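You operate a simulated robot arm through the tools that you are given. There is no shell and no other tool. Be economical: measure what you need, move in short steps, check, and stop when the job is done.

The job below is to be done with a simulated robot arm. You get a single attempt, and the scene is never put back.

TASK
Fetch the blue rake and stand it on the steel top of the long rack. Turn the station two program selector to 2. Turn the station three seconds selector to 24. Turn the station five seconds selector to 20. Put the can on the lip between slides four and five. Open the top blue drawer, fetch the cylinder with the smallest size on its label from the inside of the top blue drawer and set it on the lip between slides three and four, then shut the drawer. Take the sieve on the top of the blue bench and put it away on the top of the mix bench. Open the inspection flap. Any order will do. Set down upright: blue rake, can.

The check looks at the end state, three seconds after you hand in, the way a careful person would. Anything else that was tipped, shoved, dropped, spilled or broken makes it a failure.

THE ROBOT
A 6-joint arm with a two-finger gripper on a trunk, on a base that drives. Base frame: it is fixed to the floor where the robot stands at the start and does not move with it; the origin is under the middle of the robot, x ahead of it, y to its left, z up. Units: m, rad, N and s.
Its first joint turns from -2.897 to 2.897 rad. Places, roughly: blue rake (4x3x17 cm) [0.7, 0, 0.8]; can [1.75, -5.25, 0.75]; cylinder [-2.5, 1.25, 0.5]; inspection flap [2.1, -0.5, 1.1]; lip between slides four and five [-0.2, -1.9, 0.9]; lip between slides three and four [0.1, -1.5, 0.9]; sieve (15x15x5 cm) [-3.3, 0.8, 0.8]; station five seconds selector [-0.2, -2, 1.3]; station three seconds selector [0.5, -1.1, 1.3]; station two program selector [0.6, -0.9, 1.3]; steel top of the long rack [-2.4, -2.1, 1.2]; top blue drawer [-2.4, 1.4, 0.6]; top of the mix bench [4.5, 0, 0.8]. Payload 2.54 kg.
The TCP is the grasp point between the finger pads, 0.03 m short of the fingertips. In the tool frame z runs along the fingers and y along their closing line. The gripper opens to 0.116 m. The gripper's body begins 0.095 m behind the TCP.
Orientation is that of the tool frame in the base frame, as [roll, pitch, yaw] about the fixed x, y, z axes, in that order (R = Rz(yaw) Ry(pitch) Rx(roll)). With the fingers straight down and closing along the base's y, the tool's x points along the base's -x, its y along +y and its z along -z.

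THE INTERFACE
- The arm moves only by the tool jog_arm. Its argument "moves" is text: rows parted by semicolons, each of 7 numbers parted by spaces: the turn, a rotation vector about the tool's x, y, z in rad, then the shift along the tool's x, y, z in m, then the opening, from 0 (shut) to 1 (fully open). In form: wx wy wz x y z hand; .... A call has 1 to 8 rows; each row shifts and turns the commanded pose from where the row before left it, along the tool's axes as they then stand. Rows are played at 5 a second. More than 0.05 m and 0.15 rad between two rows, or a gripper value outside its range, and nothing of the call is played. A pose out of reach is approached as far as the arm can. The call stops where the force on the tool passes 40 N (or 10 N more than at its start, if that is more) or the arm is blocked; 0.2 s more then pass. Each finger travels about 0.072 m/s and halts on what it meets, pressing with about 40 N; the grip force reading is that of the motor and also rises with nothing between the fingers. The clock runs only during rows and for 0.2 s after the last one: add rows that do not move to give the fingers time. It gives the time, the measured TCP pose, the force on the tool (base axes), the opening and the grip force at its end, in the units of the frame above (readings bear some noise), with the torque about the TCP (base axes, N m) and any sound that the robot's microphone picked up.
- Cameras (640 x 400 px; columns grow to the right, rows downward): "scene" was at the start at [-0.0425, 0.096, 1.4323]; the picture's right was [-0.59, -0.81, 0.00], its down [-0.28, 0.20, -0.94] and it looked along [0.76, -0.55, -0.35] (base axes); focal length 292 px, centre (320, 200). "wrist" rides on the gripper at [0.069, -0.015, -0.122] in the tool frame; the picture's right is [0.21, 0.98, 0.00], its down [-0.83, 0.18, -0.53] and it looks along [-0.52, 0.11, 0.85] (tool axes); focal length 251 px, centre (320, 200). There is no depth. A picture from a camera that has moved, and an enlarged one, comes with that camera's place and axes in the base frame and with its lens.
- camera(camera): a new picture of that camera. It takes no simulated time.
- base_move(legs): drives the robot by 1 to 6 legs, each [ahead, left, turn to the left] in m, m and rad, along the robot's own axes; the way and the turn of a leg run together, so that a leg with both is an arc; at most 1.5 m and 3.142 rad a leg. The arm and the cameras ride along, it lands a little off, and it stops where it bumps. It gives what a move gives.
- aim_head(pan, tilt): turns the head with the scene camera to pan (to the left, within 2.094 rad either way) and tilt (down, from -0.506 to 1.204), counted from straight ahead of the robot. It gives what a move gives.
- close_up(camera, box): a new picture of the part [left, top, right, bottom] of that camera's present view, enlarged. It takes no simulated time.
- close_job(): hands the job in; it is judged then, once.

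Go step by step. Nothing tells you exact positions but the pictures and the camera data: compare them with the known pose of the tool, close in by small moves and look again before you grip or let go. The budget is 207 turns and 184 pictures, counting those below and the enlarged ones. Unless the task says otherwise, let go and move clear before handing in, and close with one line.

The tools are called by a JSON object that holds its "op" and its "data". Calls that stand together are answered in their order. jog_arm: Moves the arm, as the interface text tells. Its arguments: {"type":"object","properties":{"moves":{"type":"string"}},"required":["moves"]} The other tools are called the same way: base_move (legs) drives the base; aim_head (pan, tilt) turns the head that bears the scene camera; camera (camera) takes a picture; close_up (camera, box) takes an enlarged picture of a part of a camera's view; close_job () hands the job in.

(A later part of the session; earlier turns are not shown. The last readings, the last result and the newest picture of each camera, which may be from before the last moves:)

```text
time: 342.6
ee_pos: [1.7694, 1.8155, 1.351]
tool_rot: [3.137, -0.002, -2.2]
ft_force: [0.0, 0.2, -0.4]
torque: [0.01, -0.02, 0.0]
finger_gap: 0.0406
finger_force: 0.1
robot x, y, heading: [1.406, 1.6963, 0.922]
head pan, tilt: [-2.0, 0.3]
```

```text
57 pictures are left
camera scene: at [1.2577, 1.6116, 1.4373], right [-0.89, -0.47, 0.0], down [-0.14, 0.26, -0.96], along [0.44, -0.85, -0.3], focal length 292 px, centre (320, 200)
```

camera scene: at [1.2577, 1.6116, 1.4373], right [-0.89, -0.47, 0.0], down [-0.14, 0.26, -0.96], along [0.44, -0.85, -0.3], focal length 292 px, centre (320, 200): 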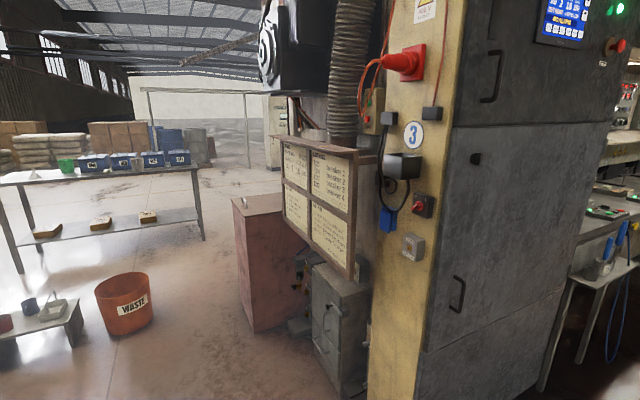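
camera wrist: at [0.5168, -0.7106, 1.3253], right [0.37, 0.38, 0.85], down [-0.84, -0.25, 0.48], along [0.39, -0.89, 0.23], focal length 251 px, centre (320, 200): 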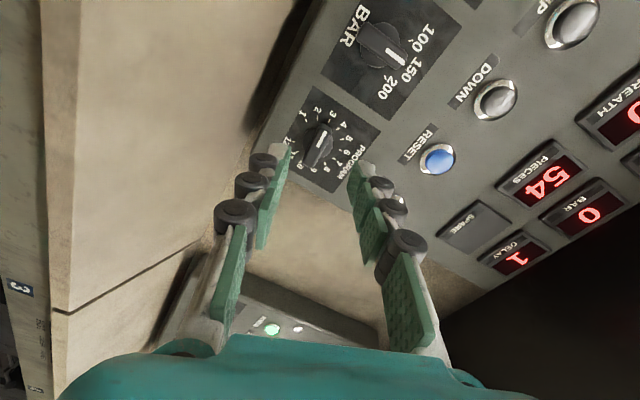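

{"op": "base_move", "data": {"legs": [[0, 0, -1.577], [1.05, 0, 0]]}}

{"op": "aim_head", "data": {"pan": -0.85, "tilt": 0.25}}

{"op": "camera", "data": {"camera": "scene"}}

```text
time: 351.9
ee_pos: [2.3392, 0.6628, 1.3501]
tool_rot: [3.135, -0.001, 2.491]
ft_force: [-0.5, -0.2, -0.3]
torque: [0.0, -0.03, 0.02]
finger_gap: 0.0405
finger_force: 0.1
robot x, y, heading: [2.2272, 1.0309, -0.673]
head pan, tilt: [-2.0, 0.3]
```

```text
time: 353.3
ee_pos: [2.3398, 0.664, 1.3505]
tool_rot: [3.135, 0.0, 2.492]
ft_force: [-0.6, 0.6, -0.4]
torque: [0.02, -0.05, -0.03]
finger_gap: 0.0406
finger_force: 0.0
robot x, y, heading: [2.2261, 1.0307, -0.679]
head pan, tilt: [-0.85, 0.25]
```

```text
56 pictures are left
camera scene: at [2.2341, 1.1315, 1.442], right [-1.0, -0.04, 0.0], down [-0.01, 0.25, -0.97], along [0.04, -0.97, -0.25], focal length 292 px, centre (320, 200)
```

scene: 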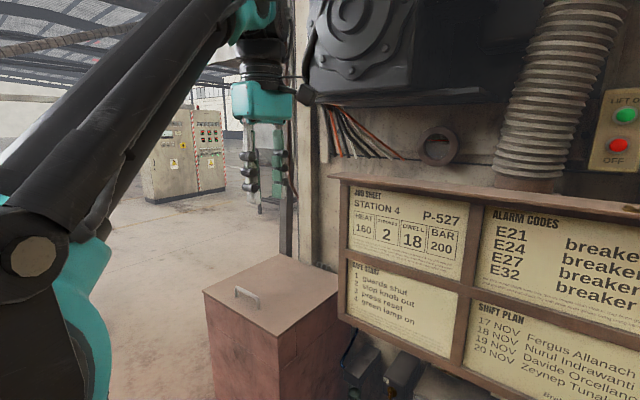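

{"op": "close_up", "data": {"camera": "scene", "box": [280, 60, 560, 260]}}

```text
2.00 times, centred on (420, 160) of scene
camera zoom: at [2.2341, 1.1315, 1.442], right [-1.0, -0.04, 0.0], down [-0.01, 0.25, -0.97], along [0.04, -0.97, -0.25], focal length 584 px, centre (120, 280)
```

zoom: 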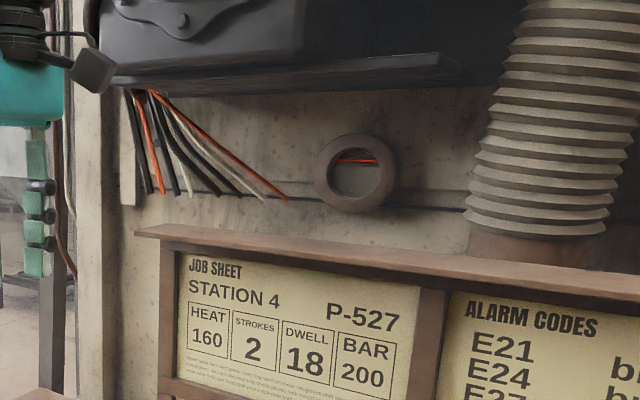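

Nothing flap-like here; the flap is probably on the rear side near the mix bench, which I'll visit with the sieve. Now I drive round the rack's end to the wall benches.

{"op": "base_move", "data": {"legs": [[0, 0, 2.16], [1.0, 0, 0], [0.92, 0, 0], [0, 0, 1.0], [1.2, 0, 0]]}}

{"op": "aim_head", "data": {"pan": 0.7, "tilt": 0.35}}

{"op": "camera", "data": {"camera": "scene"}}

```text
time: 376.1
ee_pos: [1.3831, 4.02, 1.3499]
tool_rot: [3.137, -0.002, -0.618]
ft_force: [-0.6, -0.3, -0.4]
torque: [-0.04, 0.0, 0.02]
finger_gap: 0.0404
finger_force: 0.2
robot x, y, heading: [1.5079, 3.654, 2.496]
head pan, tilt: [-0.85, 0.25]
```

```text
time: 377.8
ee_pos: [1.3839, 4.0187, 1.3505]
tool_rot: [3.136, -0.001, -0.617]
ft_force: [0.9, 0.5, 0.6]
torque: [-0.01, 0.03, -0.01]
finger_gap: 0.0406
finger_force: 0.0
robot x, y, heading: [1.5108, 3.6546, 2.493]
head pan, tilt: [0.7, 0.351]
```

```text
54 pictures are left
camera scene: at [1.4232, 3.4582, 1.4326], right [-0.05, 1.0, 0.0], down [0.34, 0.02, -0.94], along [-0.94, -0.05, -0.34], focal length 292 px, centre (320, 200)
```

scene: 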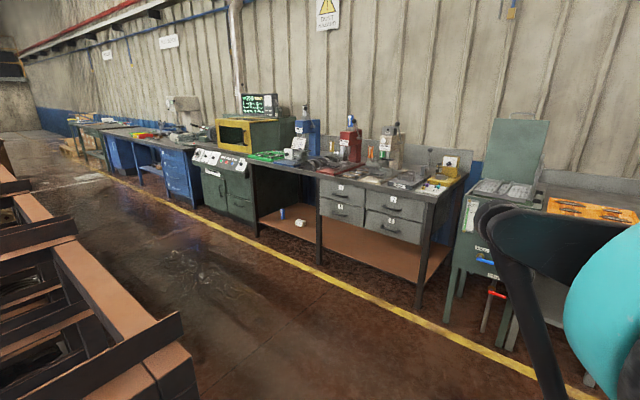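

{"op": "base_move", "data": {"legs": [[0.87, 0, 0], [0, 0, 1.562], [1.5, 0, 0], [1.5, 0, 0], [1.5, 0, 0]]}}

{"op": "aim_head", "data": {"pan": -1.0, "tilt": 0.5}}

{"op": "camera", "data": {"camera": "scene"}}

```text
time: 407.3
ee_pos: [-2.2936, 0.4858, 1.3508]
tool_rot: [3.138, -0.001, 0.943]
ft_force: [-0.6, 0.2, -1.0]
torque: [-0.03, -0.01, 0.03]
finger_gap: 0.0407
finger_force: 0.0
robot x, y, heading: [-1.9259, 0.6043, -2.228]
head pan, tilt: [0.7, 0.351]
```

```text
time: 409.0
ee_pos: [-2.2929, 0.4877, 1.3503]
tool_rot: [3.137, -0.003, 0.944]
ft_force: [0.0, 0.1, -0.2]
torque: [0.01, 0.05, 0.01]
finger_gap: 0.0411
finger_force: 0.0
robot x, y, heading: [-1.9297, 0.6075, -2.227]
head pan, tilt: [-1.0, 0.499]
```

```text
53 pictures are left
camera scene: at [-1.8235, 0.6191, 1.4189], right [0.08, 1.0, 0.0], down [0.48, -0.04, -0.88], along [-0.87, 0.07, -0.48], focal length 292 px, centre (320, 200)
```

scene: 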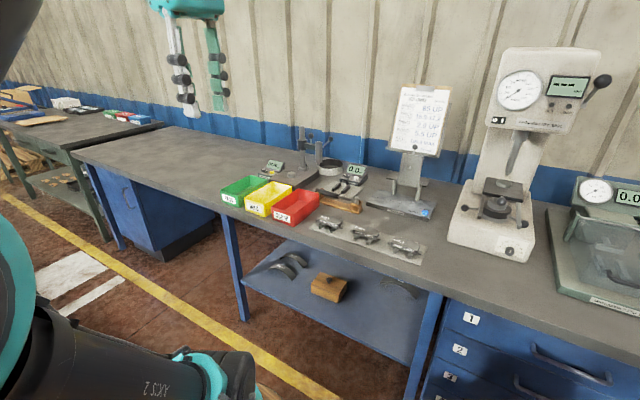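

The sieve is the ring on the bench by the gauge. Moving in front of it.

{"op": "base_move", "data": {"legs": [[0.66, 0, 0], [0, 0, -1.572], [0.26, 0, 0]]}}

{"op": "aim_head", "data": {"pan": 0.1, "tilt": 0.55}}

{"op": "camera", "data": {"camera": "scene"}}

```text
time: 418.0
ee_pos: [-2.6428, 0.6173, 1.3494]
tool_rot: [3.138, -0.003, -0.643]
ft_force: [-0.1, -0.2, -0.3]
torque: [-0.05, -0.01, 0.03]
finger_gap: 0.0407
finger_force: 0.0
robot x, y, heading: [-2.53, 0.2457, 2.465]
head pan, tilt: [-1.0, 0.499]
```

```text
time: 419.3
ee_pos: [-2.6423, 0.6173, 1.3507]
tool_rot: [3.137, -0.001, -0.644]
ft_force: [-0.6, -0.3, -0.3]
torque: [0.01, -0.02, 0.0]
finger_gap: 0.0404
finger_force: 0.0
robot x, y, heading: [-2.5302, 0.2501, 2.472]
head pan, tilt: [0.099, 0.55]
```

```text
52 pictures are left
camera scene: at [-2.6007, 0.1068, 1.4143], right [0.54, 0.84, 0.0], down [0.44, -0.28, -0.85], along [-0.72, 0.46, -0.52], focal length 292 px, centre (320, 200)
```

scene: 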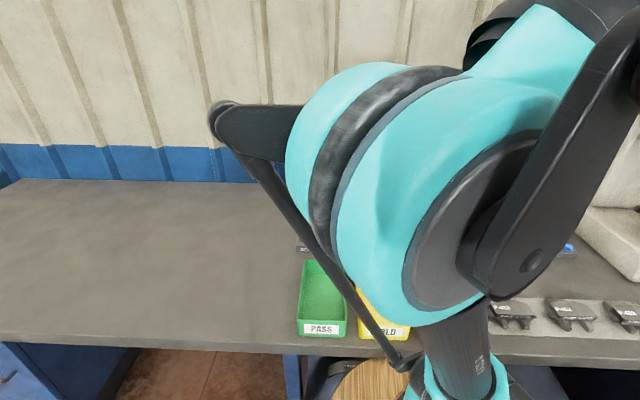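

{"op": "jog_arm", "data": {"moves": "0 0 0 -0.0345 0.0285 0.02 0.5;0 0 0 -0.0345 0.0285 0.02 0.5;0 0 0 -0.0345 0.0285 0.02 0.5;0 0 0 -0.0345 0.0285 0.02 0.5;0 0 0 -0.0345 0.0285 0.02 0.5;0 0 0 -0.0345 0.0285 0.02 0.5;0 0 0 -0.0345 0.0285 0.02 0.5;0 0 0 -0.0345 0.0285 0.02 0.5"}}

{"op": "camera", "data": {"camera": "wrist"}}

```text
time: 421.1
ee_pos: [-3.001, 0.5986, 1.1921]
tool_rot: [3.137, -0.002, -0.645]
ft_force: [0.4, -0.8, -0.5]
torque: [0.02, 0.04, -0.01]
finger_gap: 0.058
finger_force: 0.2
robot x, y, heading: [-2.5309, 0.2492, 2.465]
head pan, tilt: [0.099, 0.55]
```

```text
51 pictures are left
camera wrist: at [-2.9366, 0.5709, 1.3153], right [-0.42, -0.91, 0.01], down [-0.77, 0.35, 0.53], along [-0.49, 0.22, -0.85], focal length 251 px, centre (320, 200)
```

wrist: 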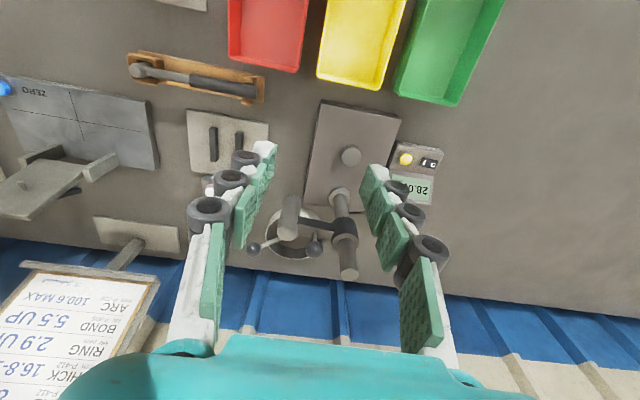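

{"op": "close_up", "data": {"camera": "wrist", "box": [180, 90, 460, 290]}}

```text
2.00 times, centred on (320, 190) of wrist
camera zoom: at [-2.9366, 0.5709, 1.3153], right [-0.42, -0.91, 0.01], down [-0.77, 0.35, 0.53], along [-0.49, 0.22, -0.85], focal length 503 px, centre (320, 220)
```

zoom: 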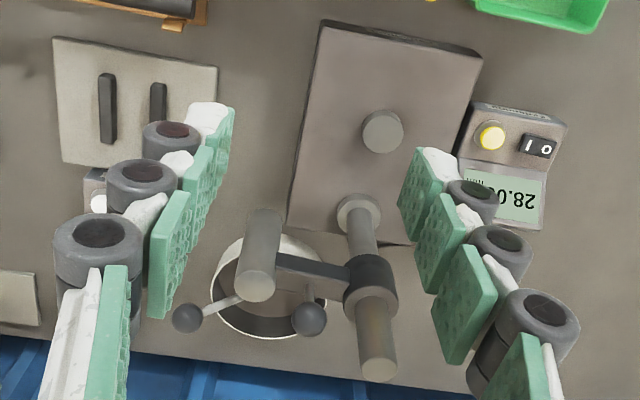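

The sieve sits behind the gauge stand, so I'll take it by its far-right rim, keeping clear of the stand. Nudging the base closer and positioning above that rim.

{"op": "base_move", "data": {"legs": [[0.04, 0, 0]]}}

{"op": "jog_arm", "data": {"moves": "0 0 -0.129 0 0 0 0.4;0 0 -0.129 0 0 0 0.4;0 0 -0.129 0 0 0 0.4;0 0 -0.129 0 0 0 0.4;0 0 -0.129 0 0 0 0.4;0 0 -0.129 0 0 0 0.4;0 0 0 -0.032 -0.038 0 0.4"}}

{"op": "jog_arm", "data": {"moves": "0 0 0 -0.032 -0.038 0 0.4;0 0 0 -0.032 -0.038 0 0.4;0 0 0 -0.032 -0.038 0 0.4;0 0 0 -0.032 -0.038 0 0.4;0 0 0 0 0 0 0.4"}}

{"op": "camera", "data": {"camera": "wrist"}}

```text
time: 421.8
ee_pos: [-3.0004, 0.599, 1.1909]
tool_rot: [3.137, -0.003, -0.646]
ft_force: [-0.6, -0.3, -0.1]
torque: [0.01, 0.02, 0.0]
finger_gap: 0.0582
finger_force: 0.1
robot x, y, heading: [-2.5308, 0.2508, 2.467]
head pan, tilt: [0.099, 0.55]
stopped in leg 1: the robot was blocked; the commanded pose is now the measured one
```

```text
time: 423.4
ee_pos: [-3.0371, 0.6342, 1.193]
tool_rot: [3.135, 0.001, 0.13]
ft_force: [0.2, 0.1, 0.4]
torque: [0.08, 0.06, 0.02]
finger_gap: 0.0462
finger_force: 0.1
robot x, y, heading: [-2.5295, 0.2485, 2.468]
head pan, tilt: [0.099, 0.55]
```

```text
time: 424.6
ee_pos: [-3.1864, 0.7687, 1.1904]
tool_rot: [3.136, 0.002, 0.129]
ft_force: [1.2, -0.7, -0.4]
torque: [0.06, 0.0, -0.03]
finger_gap: 0.0463
finger_force: 0.0
robot x, y, heading: [-2.5242, 0.2491, 2.468]
head pan, tilt: [0.099, 0.55]
```

```text
49 pictures are left
camera wrist: at [-3.1196, 0.7934, 1.3134], right [0.34, -0.94, 0.0], down [-0.79, -0.28, 0.54], along [-0.5, -0.18, -0.84], focal length 251 px, centre (320, 200)
```

wrist: 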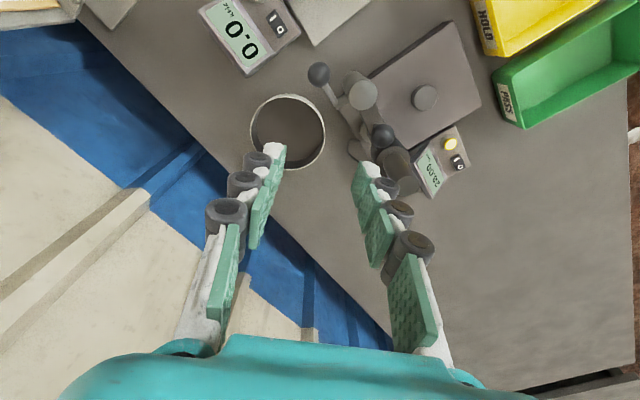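

{"op": "jog_arm", "data": {"moves": "0 0 0.128 0 0 0 0.4;0 0 0.127 0 0 0 0.4;0 0 0.127 0 0 0 0.4;0 0 0 -0.0333 -0.0266 0 0.4;0 0 0 -0.0333 -0.0266 0 0.4;0 0 0 -0.0333 -0.0266 0 0.4;0 0 0 0 0 0 0.4"}}

{"op": "jog_arm", "data": {"moves": "0 0 0 0 0 0.05 0.4;0 0 0 0 0 0.05 0.4;0 0 0 0 0 0.05 0.4;0 0 0 0 0 0.05 0.4;0 0 0 0 0 0.05 0.4;0 0 0 0 0 0.04 0.4;0 0 0 0 0 0 0.4"}}

{"op": "camera", "data": {"camera": "wrist"}}

```text
time: 426.1
ee_pos: [-3.262, 0.8684, 1.1911]
tool_rot: [3.137, 0.001, -0.253]
ft_force: [1.2, -0.4, -0.2]
torque: [-0.01, 0.04, -0.01]
finger_gap: 0.0466
finger_force: 0.1
robot x, y, heading: [-2.53, 0.2494, 2.469]
head pan, tilt: [0.099, 0.55]
```

```text
time: 427.8
ee_pos: [-3.2573, 0.8678, 0.9008]
tool_rot: [3.135, 0.0, -0.252]
ft_force: [0.1, 0.6, -0.7]
torque: [-0.02, -0.03, 0.01]
finger_gap: 0.0464
finger_force: 0.0
robot x, y, heading: [-2.5296, 0.2521, 2.467]
head pan, tilt: [0.099, 0.55]
```

```text
48 pictures are left
camera wrist: at [-3.187, 0.8662, 1.0246], right [-0.04, -1.0, 0.01], down [-0.84, 0.03, 0.53], along [-0.53, 0.02, -0.84], focal length 251 px, centre (320, 200)
```

wrist: 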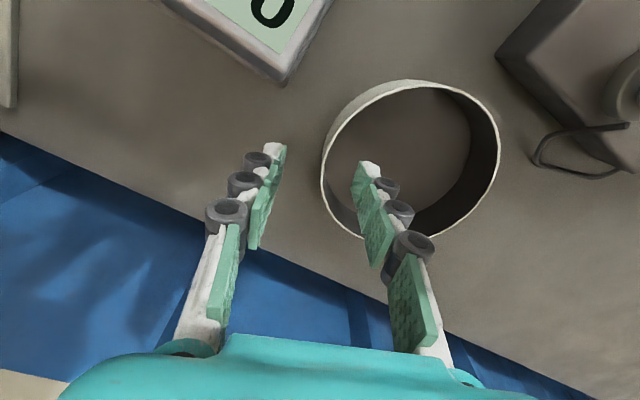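

{"op": "jog_arm", "data": {"moves": "0 0 0 -0.015 0 0.02 0.4;0 0 0 0 0 0.02 0.4;0 0 0 0 0 0.012 0.4;0 0 0 0 0 0 0.4"}}

{"op": "camera", "data": {"camera": "wrist"}}

```text
time: 428.8
ee_pos: [-3.2757, 0.8706, 0.8492]
tool_rot: [3.137, 0.0, -0.251]
ft_force: [0.6, 0.3, 0.2]
torque: [0.01, 0.0, 0.02]
finger_gap: 0.0461
finger_force: 0.1
robot x, y, heading: [-2.5281, 0.2508, 2.468]
head pan, tilt: [0.099, 0.55]
```

```text
47 pictures are left
camera wrist: at [-3.205, 0.8695, 0.9723], right [-0.04, -1.0, 0.01], down [-0.84, 0.03, 0.53], along [-0.53, 0.02, -0.84], focal length 251 px, centre (320, 200)
```

wrist: 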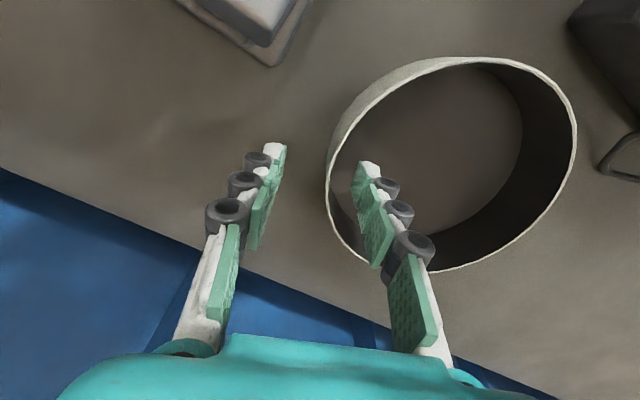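

{"op": "jog_arm", "data": {"moves": "0 0 0 0 0 0.005 0.4;0 0 0 0 0 0 0.2;0 0 0 0 0 0 0;0 0 0 0 0 0 0;0 0 0 0 0 0 0;0 0 0 0 0 -0.01 0;0 0 0 0 0 -0.01 0"}}

{"op": "camera", "data": {"camera": "wrist"}}

```text
time: 430.4
ee_pos: [-3.2768, 0.8729, 0.8624]
tool_rot: [3.137, 0.001, -0.251]
ft_force: [0.6, 0.1, -2.1]
torque: [0.08, -0.03, 0.02]
finger_gap: 0.0062
finger_force: 31.4
robot x, y, heading: [-2.5273, 0.2513, 2.465]
head pan, tilt: [0.099, 0.55]
```

```text
46 pictures are left
camera wrist: at [-3.2058, 0.8704, 0.9869], right [-0.04, -1.0, 0.01], down [-0.84, 0.03, 0.53], along [-0.53, 0.02, -0.84], focal length 251 px, centre (320, 200)
```

wrist: 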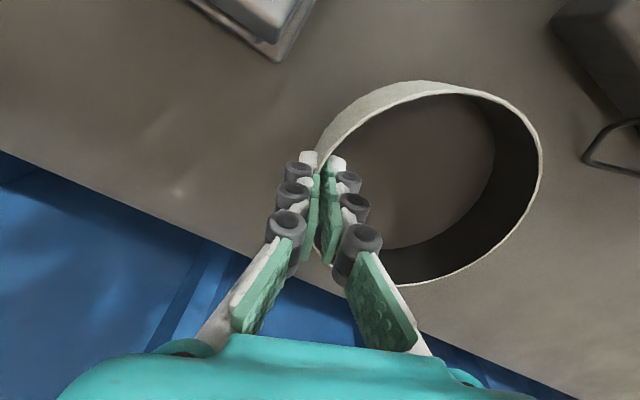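

Sieve gripped by its rim. Lifting straight up, edging away from the stand.

{"op": "jog_arm", "data": {"moves": "0 0 0 0 -0.008 -0.03 0;0 0 0 0 -0.008 -0.04 0;0 0 0 0 0 -0.045 0;0 0 0 0 0 -0.045 0;0 0 0 0 0 -0.045 0;0 0 0 0 0 -0.045 0;0 0 0 0 0 -0.045 0;0 0 0 0 0 -0.03 0"}}

{"op": "camera", "data": {"camera": "wrist"}}

```text
time: 432.1
ee_pos: [-3.2728, 0.8895, 1.1903]
tool_rot: [3.135, 0.001, -0.252]
ft_force: [0.0, -1.1, -2.8]
torque: [0.09, 0.0, 0.02]
finger_gap: 0.0061
finger_force: 31.0
robot x, y, heading: [-2.5286, 0.2514, 2.465]
head pan, tilt: [0.099, 0.55]
```

```text
45 pictures are left
camera wrist: at [-3.2015, 0.8873, 1.3132], right [-0.04, -1.0, 0.0], down [-0.84, 0.03, 0.53], along [-0.53, 0.02, -0.84], focal length 251 px, centre (320, 200)
```

wrist: 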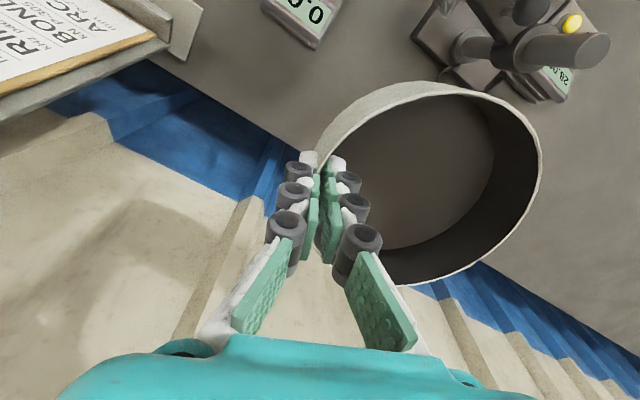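

{"op": "jog_arm", "data": {"moves": "0 0 0 0 0 -0.045 0;0 0 0 0.044 0.022 0 0;0 0 0 0.044 0.022 0 0;0 0 0 0.044 0.022 0 0;0 0 0 0.044 0.022 0 0;0 0 0 0.044 0.022 0 0;0 0 0 0.044 0.022 0 0;0 0 0 0.044 0.022 0 0"}}

{"op": "jog_arm", "data": {"moves": "0 0 0 0.044 0.022 0 0;0 0 0 0.044 0.022 0 0;0 0 0 0.044 0.022 0 0;0 0 0 0 0 0 0"}}

```text
time: 433.9
ee_pos: [-3.006, 0.6591, 1.2089]
tool_rot: [3.136, -0.001, -0.253]
ft_force: [0.5, -0.9, -1.4]
torque: [0.0, -0.12, 0.03]
finger_gap: 0.0059
finger_force: 31.3
out of reach, approached as far as the arm can: row 1
robot x, y, heading: [-2.5305, 0.2482, 2.466]
head pan, tilt: [0.099, 0.55]
```

```text
time: 434.9
ee_pos: [-2.8959, 0.5622, 1.2062]
tool_rot: [3.137, 0.0, -0.253]
ft_force: [-0.3, -1.2, -1.9]
torque: [0.12, -0.02, -0.01]
finger_gap: 0.0062
finger_force: 31.4
robot x, y, heading: [-2.5297, 0.2501, 2.466]
head pan, tilt: [0.099, 0.55]
```

{"op": "base_move", "data": {"legs": [[-0.25, 0, 0], [0, 0, -1.553], [1.5, 0, 0], [1.5, 0, 0], [1.5, 0, 0], [0.65, 0, 0]]}}

```text
time: 464.6
ee_pos: [1.1067, 4.4804, 1.2069]
tool_rot: [3.136, -0.001, -1.822]
ft_force: [0.7, 0.7, -1.2]
torque: [0.01, -0.1, -0.02]
finger_gap: 0.006
finger_force: 31.3
robot x, y, heading: [0.7905, 4.1116, 0.9]
head pan, tilt: [0.099, 0.55]
```

{"op": "base_move", "data": {"legs": [[0, 0, -1.503], [1.5, 0, 0], [1.5, 0, 0], [0.85, 0, 0]]}}

{"op": "aim_head", "data": {"pan": -0.5, "tilt": 0.45}}

{"op": "camera", "data": {"camera": "scene"}}

```text
time: 486.7
ee_pos: [4.3304, 1.6891, 1.208]
tool_rot: [3.137, 0.0, 2.974]
ft_force: [-0.1, 0.6, -0.9]
torque: [-0.1, 0.03, 0.01]
finger_gap: 0.0061
finger_force: 30.3
robot x, y, heading: [3.9384, 1.9723, -0.589]
head pan, tilt: [0.099, 0.55]
```

```text
time: 487.7
ee_pos: [4.3306, 1.6898, 1.2085]
tool_rot: [3.136, 0.0, 2.975]
ft_force: [0.1, -0.5, -1.6]
torque: [-0.1, 0.01, 0.02]
finger_gap: 0.0061
finger_force: 31.4
robot x, y, heading: [3.9384, 1.968, -0.585]
head pan, tilt: [-0.499, 0.45]
```

```text
44 pictures are left
camera scene: at [3.9653, 2.0825, 1.4233], right [-0.89, -0.47, 0.0], down [-0.2, 0.39, -0.9], along [0.42, -0.8, -0.44], focal length 292 px, centre (320, 200)
```

scene: 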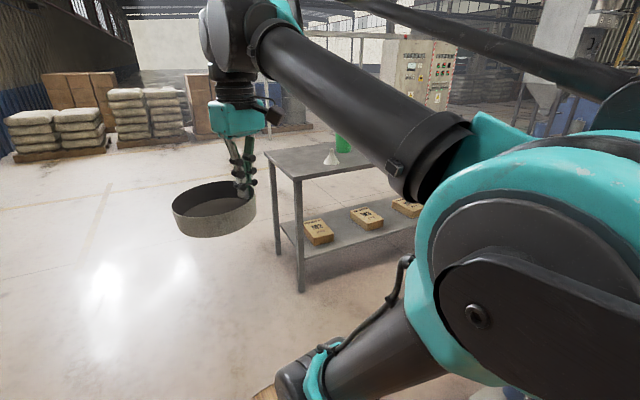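

{"op": "base_move", "data": {"legs": [[0, 0, -0.346], [0.98, 0, 0], [0, 0, -0.1]]}}

{"op": "camera", "data": {"camera": "wrist"}}

```text
time: 494.3
ee_pos: [4.7329, 0.7581, 1.2073]
tool_rot: [3.137, 0.001, 2.509]
ft_force: [0.1, 0.4, -1.3]
torque: [-0.07, 0.09, 0.01]
finger_gap: 0.0059
finger_force: 31.9
robot x, y, heading: [4.5069, 1.1871, -1.05]
head pan, tilt: [-0.499, 0.45]
```

```text
43 pictures are left
camera wrist: at [4.6673, 0.7871, 1.3307], right [0.4, 0.92, 0.01], down [0.77, -0.34, 0.53], along [0.49, -0.21, -0.84], focal length 251 px, centre (320, 200)
```

wrist: 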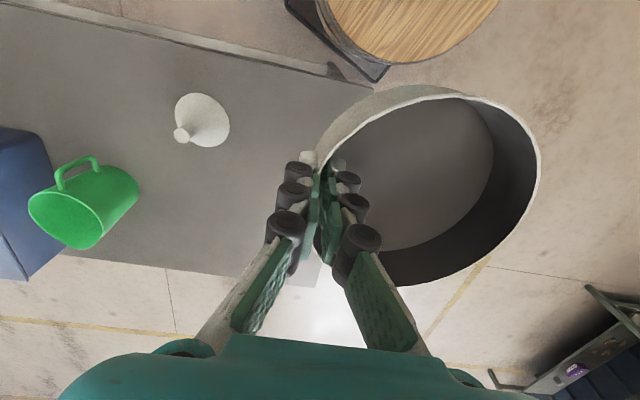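

{"op": "jog_arm", "data": {"moves": "0 0 0 -0.0438 -0.0115 0 0;0 0 0 -0.0438 -0.0115 0 0;0 0 0 -0.0438 -0.0115 0 0;0 0 0 -0.0438 -0.0115 0 0;0 0 0 -0.0438 -0.0115 0 0;0 0 0 -0.0438 -0.0115 0 0;0 0 0 -0.0438 -0.0115 0 0;0 0 0 0 0 0 0"}}

{"op": "jog_arm", "data": {"moves": "0 0 0 0 0 0.045 0;0 0 0 0 0 0.045 0;0 0 0 0 0 0.045 0;0 0 0 0 0 0.045 0;0 0 0 0 0 0.045 0;0 0 0 0 0 0.045 0;0 0 0 0 0 0.02 0;0 0 0 0 0 0 0"}}

{"op": "camera", "data": {"camera": "wrist"}}

```text
time: 496.1
ee_pos: [4.933, 0.5105, 1.2078]
tool_rot: [3.135, 0.002, 2.51]
ft_force: [-0.2, 1.1, -0.9]
torque: [-0.05, 0.05, 0.0]
finger_gap: 0.0058
finger_force: 30.8
robot x, y, heading: [4.5064, 1.1855, -1.055]
head pan, tilt: [-0.499, 0.45]
```

```text
time: 497.9
ee_pos: [4.9316, 0.5128, 0.9165]
tool_rot: [3.136, 0.0, 2.511]
ft_force: [0.2, 0.1, -2.2]
torque: [-0.07, 0.09, 0.02]
finger_gap: 0.0057
finger_force: 31.7
robot x, y, heading: [4.5037, 1.1878, -1.05]
head pan, tilt: [-0.499, 0.45]
```

```text
42 pictures are left
camera wrist: at [4.8672, 0.541, 1.0392], right [0.4, 0.92, 0.01], down [0.77, -0.34, 0.53], along [0.49, -0.21, -0.84], focal length 251 px, centre (320, 200)
```

wrist: 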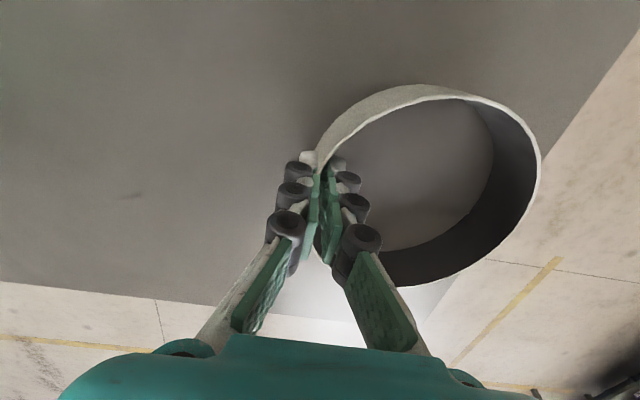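

{"op": "jog_arm", "data": {"moves": "0 0 0 0 0 0.02 0;0 0 0 0 0 0.015 0;0 0 0 0 0 0.005 0;0 0 0 0 0 0.005 0;0 0 0 0 0 0.004 0;0 0 0 0 0 0.004 0;0 0 0 0 0 0 0"}}

```text
time: 498.6
ee_pos: [4.9324, 0.5119, 0.8874]
tool_rot: [3.136, 0.0, 2.509]
ft_force: [-3.0, 6.7, 37.1]
torque: [0.76, -0.31, 0.1]
finger_gap: 0.006
finger_force: 31.8
robot x, y, heading: [4.506, 1.1859, -1.048]
head pan, tilt: [-0.499, 0.45]
stopped in row 3: the force on the tool passed its limit at 95 N (the readings are from after the stop); the commanded pose is now the measured one
```

Contact. Ease off, open and retreat upward.

{"op": "jog_arm", "data": {"moves": "0 0 0 0 0 -0.004 0;0 0 0 0 0 0 0;0 0 0 0 0 0 0.2;0 0 0 0 0 0 0.35;0 0 0 0 0 0 0.35;0 0 0 0 0 -0.03 0.35;0 0 0 0 0 -0.04 0.35;0 0 0 0 0 -0.045 0.35"}}

{"op": "jog_arm", "data": {"moves": "0 0 0 0 0 -0.045 0.35;0 0 0 0 0 -0.045 0.35;0 0 0 0 0 -0.045 0.35;0 0 0 0.045 0 -0.02 0.35;0 0 0 0.045 0 0 0.35;0 0 0 0.045 0 0 0.35;0 0 0 0.045 0 0 0.35;0 0 0 0.045 0 0 0.35"}}

{"op": "camera", "data": {"camera": "wrist"}}

```text
time: 500.4
ee_pos: [4.9328, 0.5117, 1.0045]
tool_rot: [3.135, 0.0, 2.512]
ft_force: [0.5, 0.0, -0.6]
torque: [-0.01, -0.01, 0.01]
finger_gap: 0.0408
finger_force: 0.1
robot x, y, heading: [4.5055, 1.1862, -1.055]
head pan, tilt: [-0.499, 0.45]
```

```text
time: 502.2
ee_pos: [4.751, 0.6431, 1.1584]
tool_rot: [3.137, 0.001, 2.51]
ft_force: [0.6, -0.8, 0.3]
torque: [0.06, 0.0, 0.01]
finger_gap: 0.0406
finger_force: 0.0
robot x, y, heading: [4.5052, 1.187, -1.054]
head pan, tilt: [-0.499, 0.45]
```

```text
41 pictures are left
camera wrist: at [4.6868, 0.6718, 1.2815], right [0.4, 0.91, 0.0], down [0.77, -0.34, 0.53], along [0.49, -0.21, -0.84], focal length 251 px, centre (320, 200)
```

wrist: 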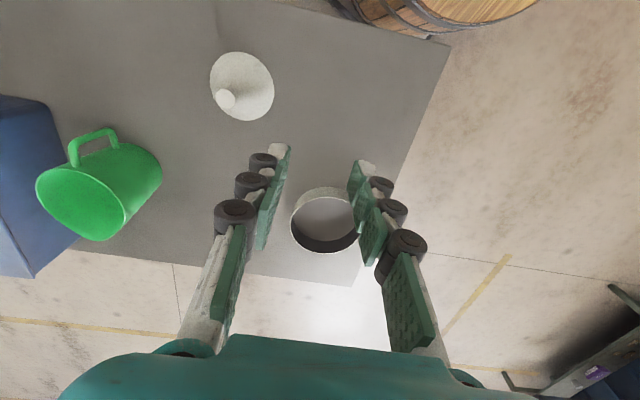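

Sieve is on the mix bench. Now to find the flap on the machine's rear side.

{"op": "base_move", "data": {"legs": [[0, 0, -1.386], [0.98, 0, 0], [0, 0, 0.5]]}}

{"op": "aim_head", "data": {"pan": -0.6, "tilt": 0.3}}

{"op": "camera", "data": {"camera": "scene"}}

```text
time: 512.1
ee_pos: [3.4894, 0.0145, 1.1593]
tool_rot: [3.135, 0.001, 1.62]
ft_force: [-0.2, -0.1, 0.7]
torque: [-0.01, 0.02, 0.0]
finger_gap: 0.0408
finger_force: 0.1
robot x, y, heading: [3.7495, 0.5478, -1.94]
head pan, tilt: [-0.499, 0.45]
```

```text
time: 512.8
ee_pos: [3.488, 0.0153, 1.1585]
tool_rot: [3.136, 0.001, 1.622]
ft_force: [-0.2, 0.4, 0.5]
torque: [-0.01, 0.02, 0.03]
finger_gap: 0.0407
finger_force: 0.0
robot x, y, heading: [3.7565, 0.5476, -1.937]
head pan, tilt: [-0.6, 0.3]
```

```text
40 pictures are left
camera scene: at [3.8635, 0.5536, 1.4372], right [-0.57, 0.82, 0.0], down [0.24, 0.17, -0.96], along [-0.79, -0.54, -0.3], focal length 292 px, centre (320, 200)
```

scene: 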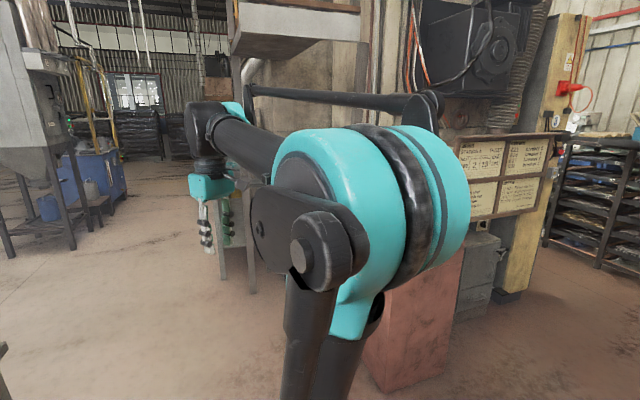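

{"op": "base_move", "data": {"legs": [[0, 0, -0.175], [0.8, 0, 0], [0, 0, -1.1]]}}

{"op": "aim_head", "data": {"pan": 0.3, "tilt": 0.3}}

{"op": "camera", "data": {"camera": "scene"}}

```text
time: 520.5
ee_pos: [2.7663, -0.0443, 1.1589]
tool_rot: [3.136, 0.001, 0.371]
ft_force: [-0.2, -0.3, 0.0]
torque: [-0.02, 0.01, -0.04]
finger_gap: 0.0407
finger_force: 0.1
robot x, y, heading: [3.3552, -0.1286, 3.091]
head pan, tilt: [-0.6, 0.3]
```

```text
time: 521.7
ee_pos: [2.7657, -0.0441, 1.1597]
tool_rot: [3.137, -0.001, 0.368]
ft_force: [-0.4, 1.2, -0.3]
torque: [0.0, -0.01, 0.02]
finger_gap: 0.0407
finger_force: 0.1
robot x, y, heading: [3.352, -0.1318, 3.095]
head pan, tilt: [0.3, 0.3]
```

```text
39 pictures are left
camera scene: at [3.3799, -0.3081, 1.4373], right [-0.25, 0.97, 0.0], down [0.29, 0.07, -0.96], along [-0.93, -0.24, -0.3], focal length 292 px, centre (320, 200)
```

scene: 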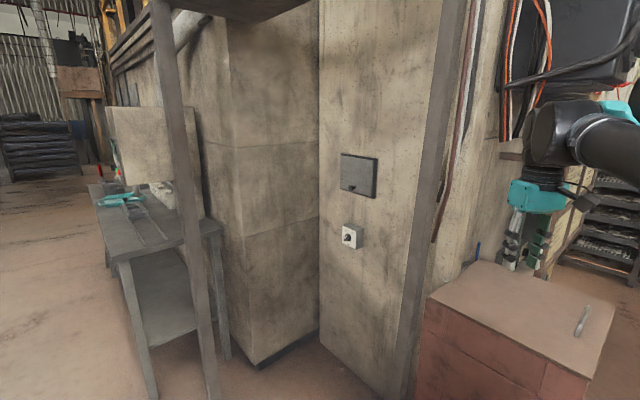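

Found it: the small dark plate with a knob. Zooming in.

{"op": "close_up", "data": {"camera": "scene", "box": [320, 130, 400, 260]}}

```text
3.08 times, centred on (360, 195) of scene
camera zoom: at [3.3799, -0.3081, 1.4373], right [-0.25, 0.97, 0.0], down [0.29, 0.07, -0.96], along [-0.93, -0.24, -0.3], focal length 898 px, centre (197, 215)
```

zoom: 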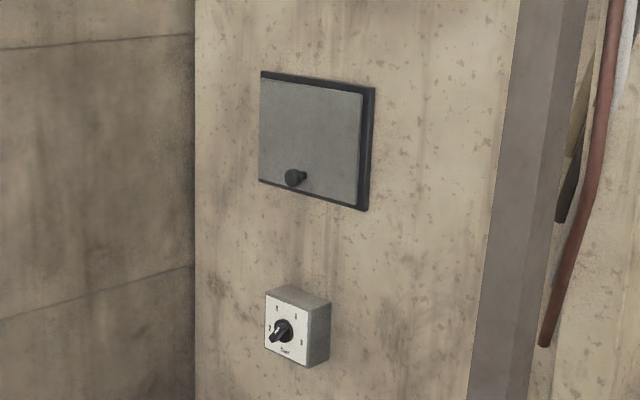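

{"op": "base_move", "data": {"legs": [[0, 0, -0.61], [-0.2, 0, 0], [0, 1.05, 0]]}}

{"op": "aim_head", "data": {"pan": 0.2, "tilt": 0.3}}

{"op": "camera", "data": {"camera": "scene"}}

```text
time: 525.1
ee_pos: [3.0619, 0.1677, 1.159]
tool_rot: [3.139, -0.001, -0.24]
ft_force: [-0.9, -0.4, -0.3]
torque: [0.03, -0.03, 0.0]
finger_gap: 0.0408
finger_force: 0.0
robot x, y, heading: [3.4972, -0.2403, 2.484]
head pan, tilt: [0.3, 0.3]
stopped in leg 2: the robot was blocked; the commanded pose is now the measured one
```

```text
time: 525.7
ee_pos: [3.0626, 0.1681, 1.1588]
tool_rot: [3.137, 0.0, -0.239]
ft_force: [-0.4, -1.2, 1.0]
torque: [-0.01, -0.01, 0.0]
finger_gap: 0.0407
finger_force: 0.1
robot x, y, heading: [3.4985, -0.2379, 2.48]
head pan, tilt: [0.201, 0.3]
```

```text
37 pictures are left
camera scene: at [3.4186, -0.3894, 1.4373], right [0.44, 0.9, 0.0], down [0.27, -0.13, -0.96], along [-0.86, 0.42, -0.3], focal length 292 px, centre (320, 200)
```

scene: 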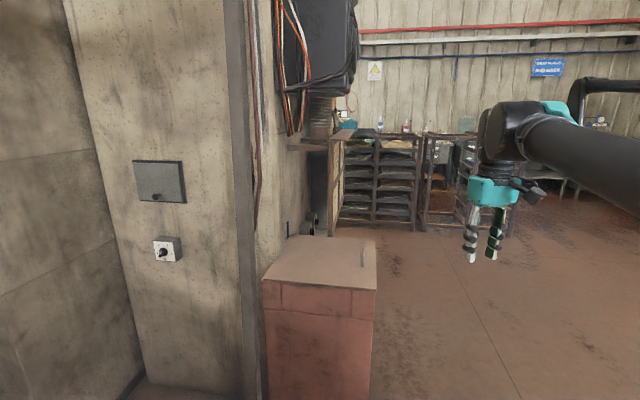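

{"op": "base_move", "data": {"legs": [[0.03, 1.05, 0]]}}

{"op": "camera", "data": {"camera": "wrist"}}

```text
time: 531.2
ee_pos: [2.3907, -0.6575, 1.1585]
tool_rot: [3.136, 0.0, -0.231]
ft_force: [-0.8, 0.2, -0.3]
torque: [0.0, -0.04, 0.04]
finger_gap: 0.0404
finger_force: 0.2
robot x, y, heading: [2.8281, -1.0601, 2.492]
head pan, tilt: [0.201, 0.3]
```

```text
36 pictures are left
camera wrist: at [2.4615, -0.6574, 1.2817], right [-0.01, -1.0, 0.0], down [-0.84, 0.01, 0.54], along [-0.54, 0.0, -0.84], focal length 251 px, centre (320, 200)
```

wrist: 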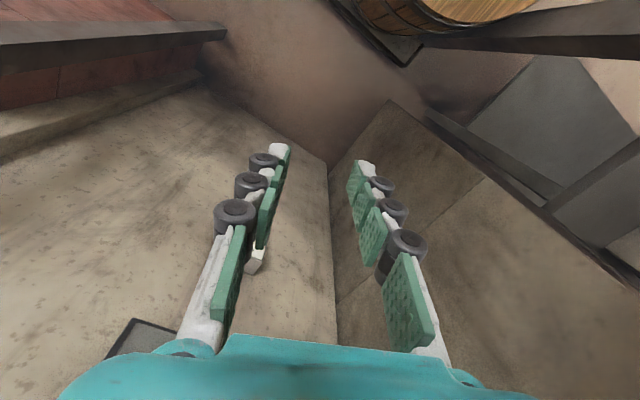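

{"op": "jog_arm", "data": {"moves": "0 0 0.142 0 0 0 0.4;0 0 0.142 0 0 0 0.4;0 0 0.142 0 0 0 0.4;0 0 0 -0.04 0 0 0.4;0 0 0 -0.03 0 0 0.4;0 -0.143 0 0 0 0 0.4;0 -0.143 0 0 0 0 0.4;0 -0.143 0 0 0 0 0.4"}}

{"op": "jog_arm", "data": {"moves": "0 -0.143 0 0 0 0 0.4;0 -0.143 0 0 0 0 0.4;0 -0.143 0 0 0 0 0.4;0 -0.143 0 0 0 0 0.4;0 -0.143 0 0 0 0 0.4;0 -0.143 0 0 0 0 0.4;0 -0.143 0 0 0 0 0.4;0 -0.14 0 0 0 0 0.4"}}

{"op": "camera", "data": {"camera": "wrist"}}

```text
time: 533.0
ee_pos: [2.3347, -0.615, 1.1577]
tool_rot: [3.137, 0.429, -0.657]
ft_force: [0.6, 0.1, 0.1]
torque: [0.03, -0.03, 0.01]
finger_gap: 0.0463
finger_force: 0.0
robot x, y, heading: [2.8317, -1.0625, 2.495]
head pan, tilt: [0.201, 0.3]
```

```text
time: 534.8
ee_pos: [2.3349, -0.6164, 1.1597]
tool_rot: [3.056, 1.523, -0.738]
ft_force: [0.4, -0.3, -0.6]
torque: [-0.02, 0.01, -0.01]
finger_gap: 0.0465
finger_force: 0.0
robot x, y, heading: [2.8286, -1.0615, 2.492]
head pan, tilt: [0.201, 0.3]
```

```text
35 pictures are left
camera wrist: at [2.4426, -0.6791, 1.0973], right [-0.58, -0.78, -0.21], down [0.28, -0.44, 0.85], along [-0.76, 0.44, 0.48], focal length 251 px, centre (320, 200)
```

wrist: 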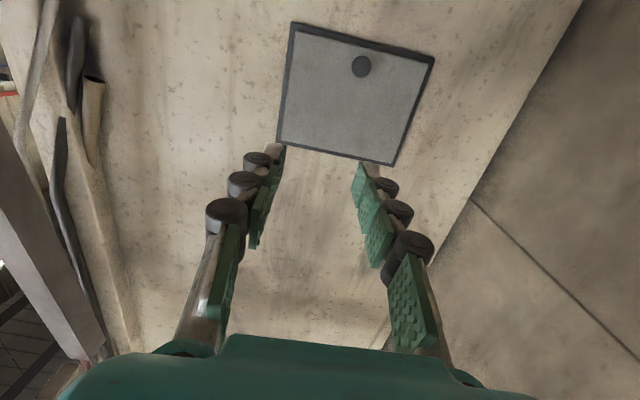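

{"op": "jog_arm", "data": {"moves": "0 -0.048 0 0.0135 0.0095 0.036 0.4;0 0 0 0.0135 0.0095 0.036 0.4;0 0 0 0.0135 0.0095 0.036 0.4;0 0 0 0.0135 0.0095 0.036 0.4;0 0 0 0.0135 0.0095 0.036 0.4;0 0 0 0 0 0 0.4"}}

{"op": "camera", "data": {"camera": "wrist"}}

```text
time: 536.2
ee_pos: [2.176, -0.5521, 1.107]
tool_rot: [0.093, 1.525, 2.579]
ft_force: [-0.9, 0.4, 0.2]
torque: [0.01, 0.0, -0.02]
finger_gap: 0.0464
finger_force: 0.0
out of reach, approached as far as the arm can: row 1, 2, 3
robot x, y, heading: [2.8306, -1.0575, 2.486]
head pan, tilt: [0.201, 0.3]
```

```text
34 pictures are left
camera wrist: at [2.279, -0.6112, 1.0342], right [-0.6, -0.77, -0.21], down [0.34, -0.49, 0.8], along [-0.72, 0.41, 0.56], focal length 251 px, centre (320, 200)
```

wrist: 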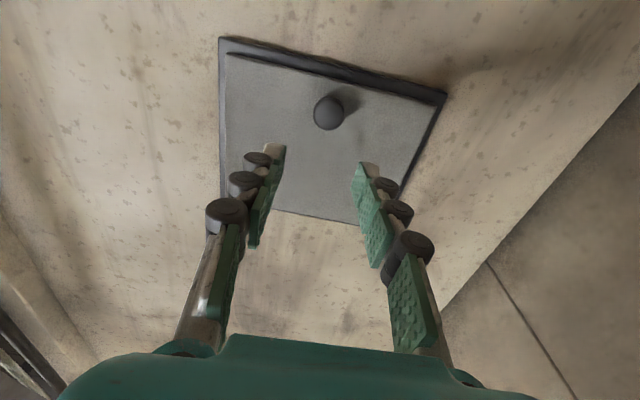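

{"op": "jog_arm", "data": {"moves": "0 0.046 0 0.006 0.002 0.03 0.45;0 0 0 0.006 0 0.03 0.45;0 0 0 0 0 0.02 0.45;0 0 0 0 0 0 0.45"}}

{"op": "camera", "data": {"camera": "wrist"}}

```text
time: 537.2
ee_pos: [2.1137, -0.5035, 1.0991]
tool_rot: [1.762, 1.565, -2.034]
ft_force: [-0.9, -0.1, -0.7]
torque: [0.0, -0.02, 0.0]
finger_gap: 0.0519
finger_force: 0.1
robot x, y, heading: [2.8302, -1.0608, 2.489]
head pan, tilt: [0.201, 0.3]
```

```text
33 pictures are left
camera wrist: at [2.2184, -0.5657, 1.0312], right [-0.6, -0.77, -0.21], down [0.31, -0.47, 0.83], along [-0.74, 0.43, 0.52], focal length 251 px, centre (320, 200)
```

wrist: 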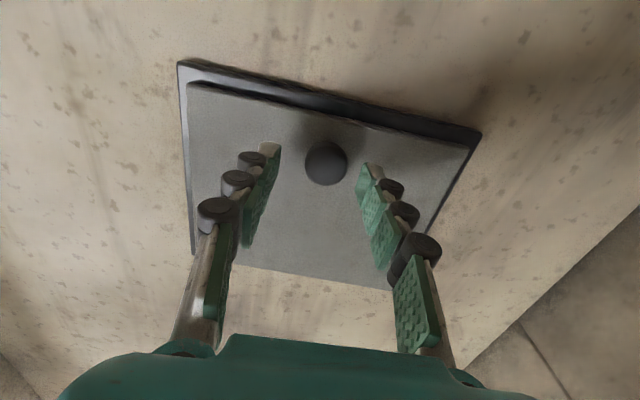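

{"op": "jog_arm", "data": {"moves": "0 0 0 0 0.003 0.015 0.45;0 0 0 0 0 0.01 0.45;0 0 0 0 0 0.006 0.45;0 0 0 0 0 0 0.2;0 0 0 0 0 0 0;0 0 0 0 0 0 0;0 0 0 0 0 0 0"}}

{"op": "camera", "data": {"camera": "wrist"}}

```text
time: 537.9
ee_pos: [2.0896, -0.4977, 1.0988]
tool_rot: [1.33, 1.567, -2.454]
ft_force: [27.6, -46.6, -5.1]
torque: [0.08, -0.14, 1.93]
finger_gap: 0.0415
finger_force: 14.9
robot x, y, heading: [2.829, -1.0647, 2.493]
head pan, tilt: [0.201, 0.3]
stopped in row 3: the force on the tool passed its limit at 44 N (the readings are from after the stop); the commanded pose is now the measured one
```

```text
32 pictures are left
camera wrist: at [2.196, -0.5585, 1.0304], right [-0.59, -0.78, -0.21], down [0.32, -0.46, 0.83], along [-0.74, 0.42, 0.52], focal length 251 px, centre (320, 200)
```

wrist: 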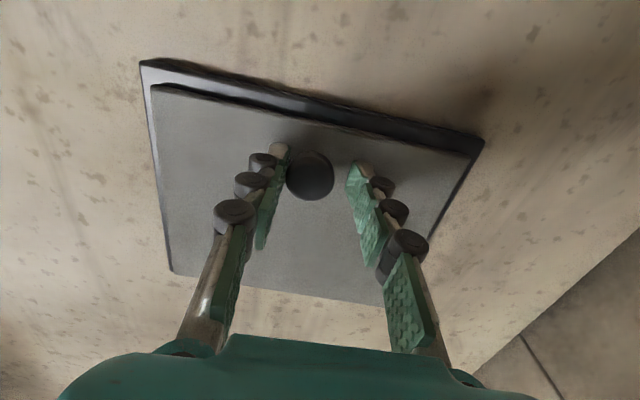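

{"op": "jog_arm", "data": {"moves": "0 0 0 0 -0.004 -0.004 0.45;0 0 0 0 0 0 0.3;0 0 0 0 0 0 0;0 0 0 0 0 0 0;0 0 0 0 0 0 0"}}

{"op": "camera", "data": {"camera": "wrist"}}

```text
time: 539.1
ee_pos: [2.0942, -0.4934, 1.0978]
tool_rot: [1.52, 1.569, -2.272]
ft_force: [2.8, -36.0, 0.3]
torque: [-0.1, 0.09, 0.6]
finger_gap: 0.026
finger_force: 45.0
robot x, y, heading: [2.8314, -1.0646, 2.491]
head pan, tilt: [0.201, 0.3]
```

```text
31 pictures are left
camera wrist: at [2.2005, -0.5547, 1.0309], right [-0.59, -0.78, -0.21], down [0.32, -0.47, 0.83], along [-0.74, 0.42, 0.52], focal length 251 px, centre (320, 200)
```

wrist: 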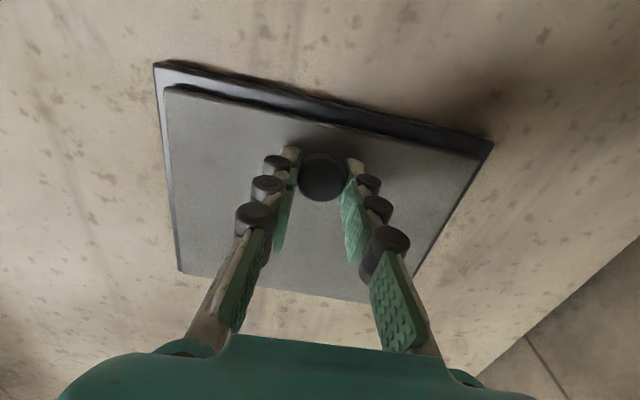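

Knob gripped. Pulling it along the hinge arc, starting gently.

{"op": "jog_arm", "data": {"moves": "0 0 0 0 0.002 0 0;0 0 0 -0.006 0 -0.022 0;0 0 0 -0.0096 0 -0.021 0;0 0 0 -0.0124 0 -0.0192 0;0 0 0 0 0 0 0"}}

{"op": "camera", "data": {"camera": "wrist"}}

```text
time: 540.3
ee_pos: [2.1441, -0.5289, 1.1278]
tool_rot: [1.793, 1.567, -2.006]
ft_force: [-9.8, -0.8, 4.5]
torque: [-0.2, -0.19, 0.01]
finger_gap: 0.0261
finger_force: 45.2
robot x, y, heading: [2.8297, -1.0659, 2.489]
head pan, tilt: [0.201, 0.3]
```

```text
30 pictures are left
camera wrist: at [2.2496, -0.5907, 1.0583], right [-0.6, -0.78, -0.21], down [0.31, -0.47, 0.83], along [-0.74, 0.43, 0.52], focal length 251 px, centre (320, 200)
```

wrist: 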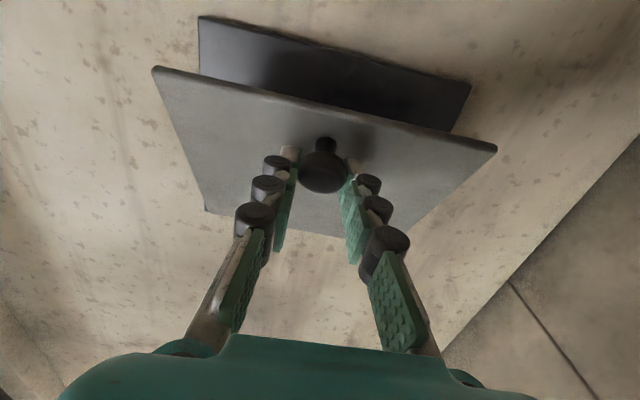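

It opens on a top hinge. Continuing the arc.

{"op": "jog_arm", "data": {"moves": "0 0 0 -0.0151 0 -0.0173 0;0 0 0 -0.0176 0 -0.0147 0;0 0 0 -0.0196 0 -0.0118 0;0 0 0 -0.0211 0 -0.009 0;0 0 0 -0.0223 0 -0.0057 0;0 0 0 -0.0227 0 -0.0023 0;0 0 0 0 0 0 0"}}

{"op": "camera", "data": {"camera": "wrist"}}

```text
time: 541.9
ee_pos: [2.1911, -0.5665, 1.2449]
tool_rot: [1.734, 1.568, -2.058]
ft_force: [-0.5, 0.2, 0.6]
torque: [0.03, -0.01, 0.03]
finger_gap: 0.0
finger_force: 29.1
robot x, y, heading: [2.8288, -1.0588, 2.491]
head pan, tilt: [0.201, 0.3]
```

```text
29 pictures are left
camera wrist: at [2.2968, -0.629, 1.1765], right [-0.59, -0.78, -0.21], down [0.32, -0.47, 0.83], along [-0.74, 0.42, 0.52], focal length 251 px, centre (320, 200)
```

wrist: 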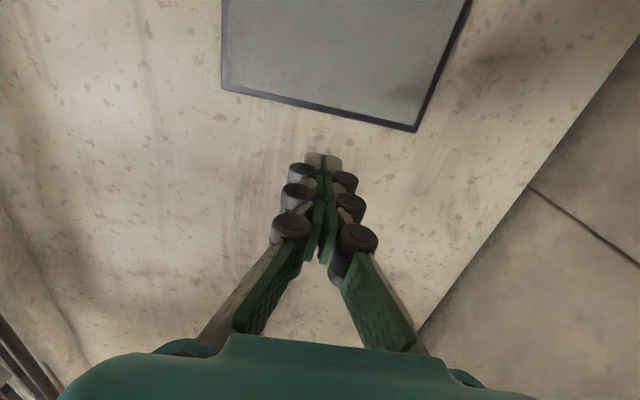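

The lid slipped and fell shut; since its outer face turns upward, I should rotate the tool with it about the hinge. Returning to the knob.

{"op": "jog_arm", "data": {"moves": "0 0 0 0 0 -0.02 0.45;0 0 0 0.045 0 0 0.45;0 0 0 0.045 0 0 0.45;0 0 0 0.045 0 0 0.45;0 0 0 0.012 0.002 0.03 0.45;0 0 0 0 0 0.04 0.45;0 0 0 0 0 0.035 0.45;0 0 0 0 0 0 0.45"}}

{"op": "camera", "data": {"camera": "wrist"}}

```text
time: 543.7
ee_pos: [2.123, -0.5155, 1.1004]
tool_rot: [1.738, 1.568, -2.056]
ft_force: [0.5, -0.5, -0.5]
torque: [0.01, -0.01, -0.02]
finger_gap: 0.0522
finger_force: 0.1
robot x, y, heading: [2.829, -1.0637, 2.493]
head pan, tilt: [0.201, 0.3]
```

```text
28 pictures are left
camera wrist: at [2.2285, -0.5777, 1.0307], right [-0.59, -0.78, -0.21], down [0.32, -0.47, 0.83], along [-0.74, 0.42, 0.52], focal length 251 px, centre (320, 200)
```

wrist: 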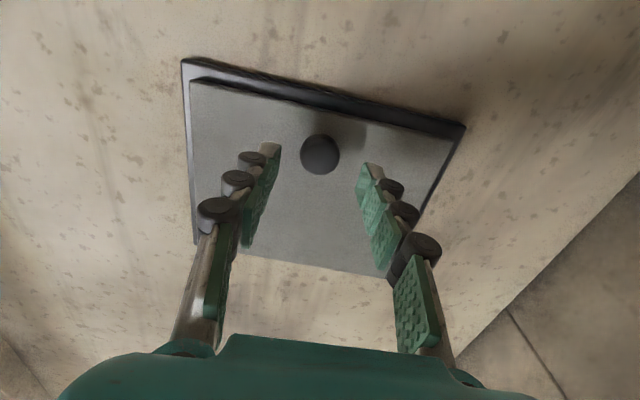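

{"op": "jog_arm", "data": {"moves": "0 0 0 0 0 0.018 0.45;0 0 0 0 0 0.015 0.45;0 0 0 0 0 0 0.25;0 0 0 0 0 0 0;0 0 0 0 0 0 0;0 0 0 0 0 0 0"}}

{"op": "jog_arm", "data": {"moves": "0 0.1 0 -0.0052 0 -0.014 0;0 0.1 0 -0.0052 0 -0.014 0;0 0.1 0 -0.0052 0 -0.014 0;0 0.1 0 -0.0052 0 -0.014 0;0 0.1 0 -0.0052 0 -0.014 0;0 0 0 0 0 0 0"}}

```text
time: 545.1
ee_pos: [2.0973, -0.4957, 1.0972]
tool_rot: [1.728, 1.566, -2.07]
ft_force: [7.2, 13.2, 2.3]
torque: [-0.02, -0.12, -0.28]
finger_gap: 0.0262
finger_force: 44.8
robot x, y, heading: [2.8272, -1.0605, 2.49]
head pan, tilt: [0.201, 0.3]
```

```text
time: 546.3
ee_pos: [2.1404, -0.5265, 1.1286]
tool_rot: [-3.126, 1.163, -0.667]
ft_force: [8.1, 7.5, -0.3]
torque: [0.44, 0.17, -0.24]
finger_gap: 0.0263
finger_force: 44.9
out of reach, approached as far as the arm can: row 1, 5
robot x, y, heading: [2.8329, -1.0628, 2.495]
head pan, tilt: [0.201, 0.3]
stopped in row 5: the force on the tool passed its limit at 52 N (the readings are from after the stop); the commanded pose is now the measured one
```

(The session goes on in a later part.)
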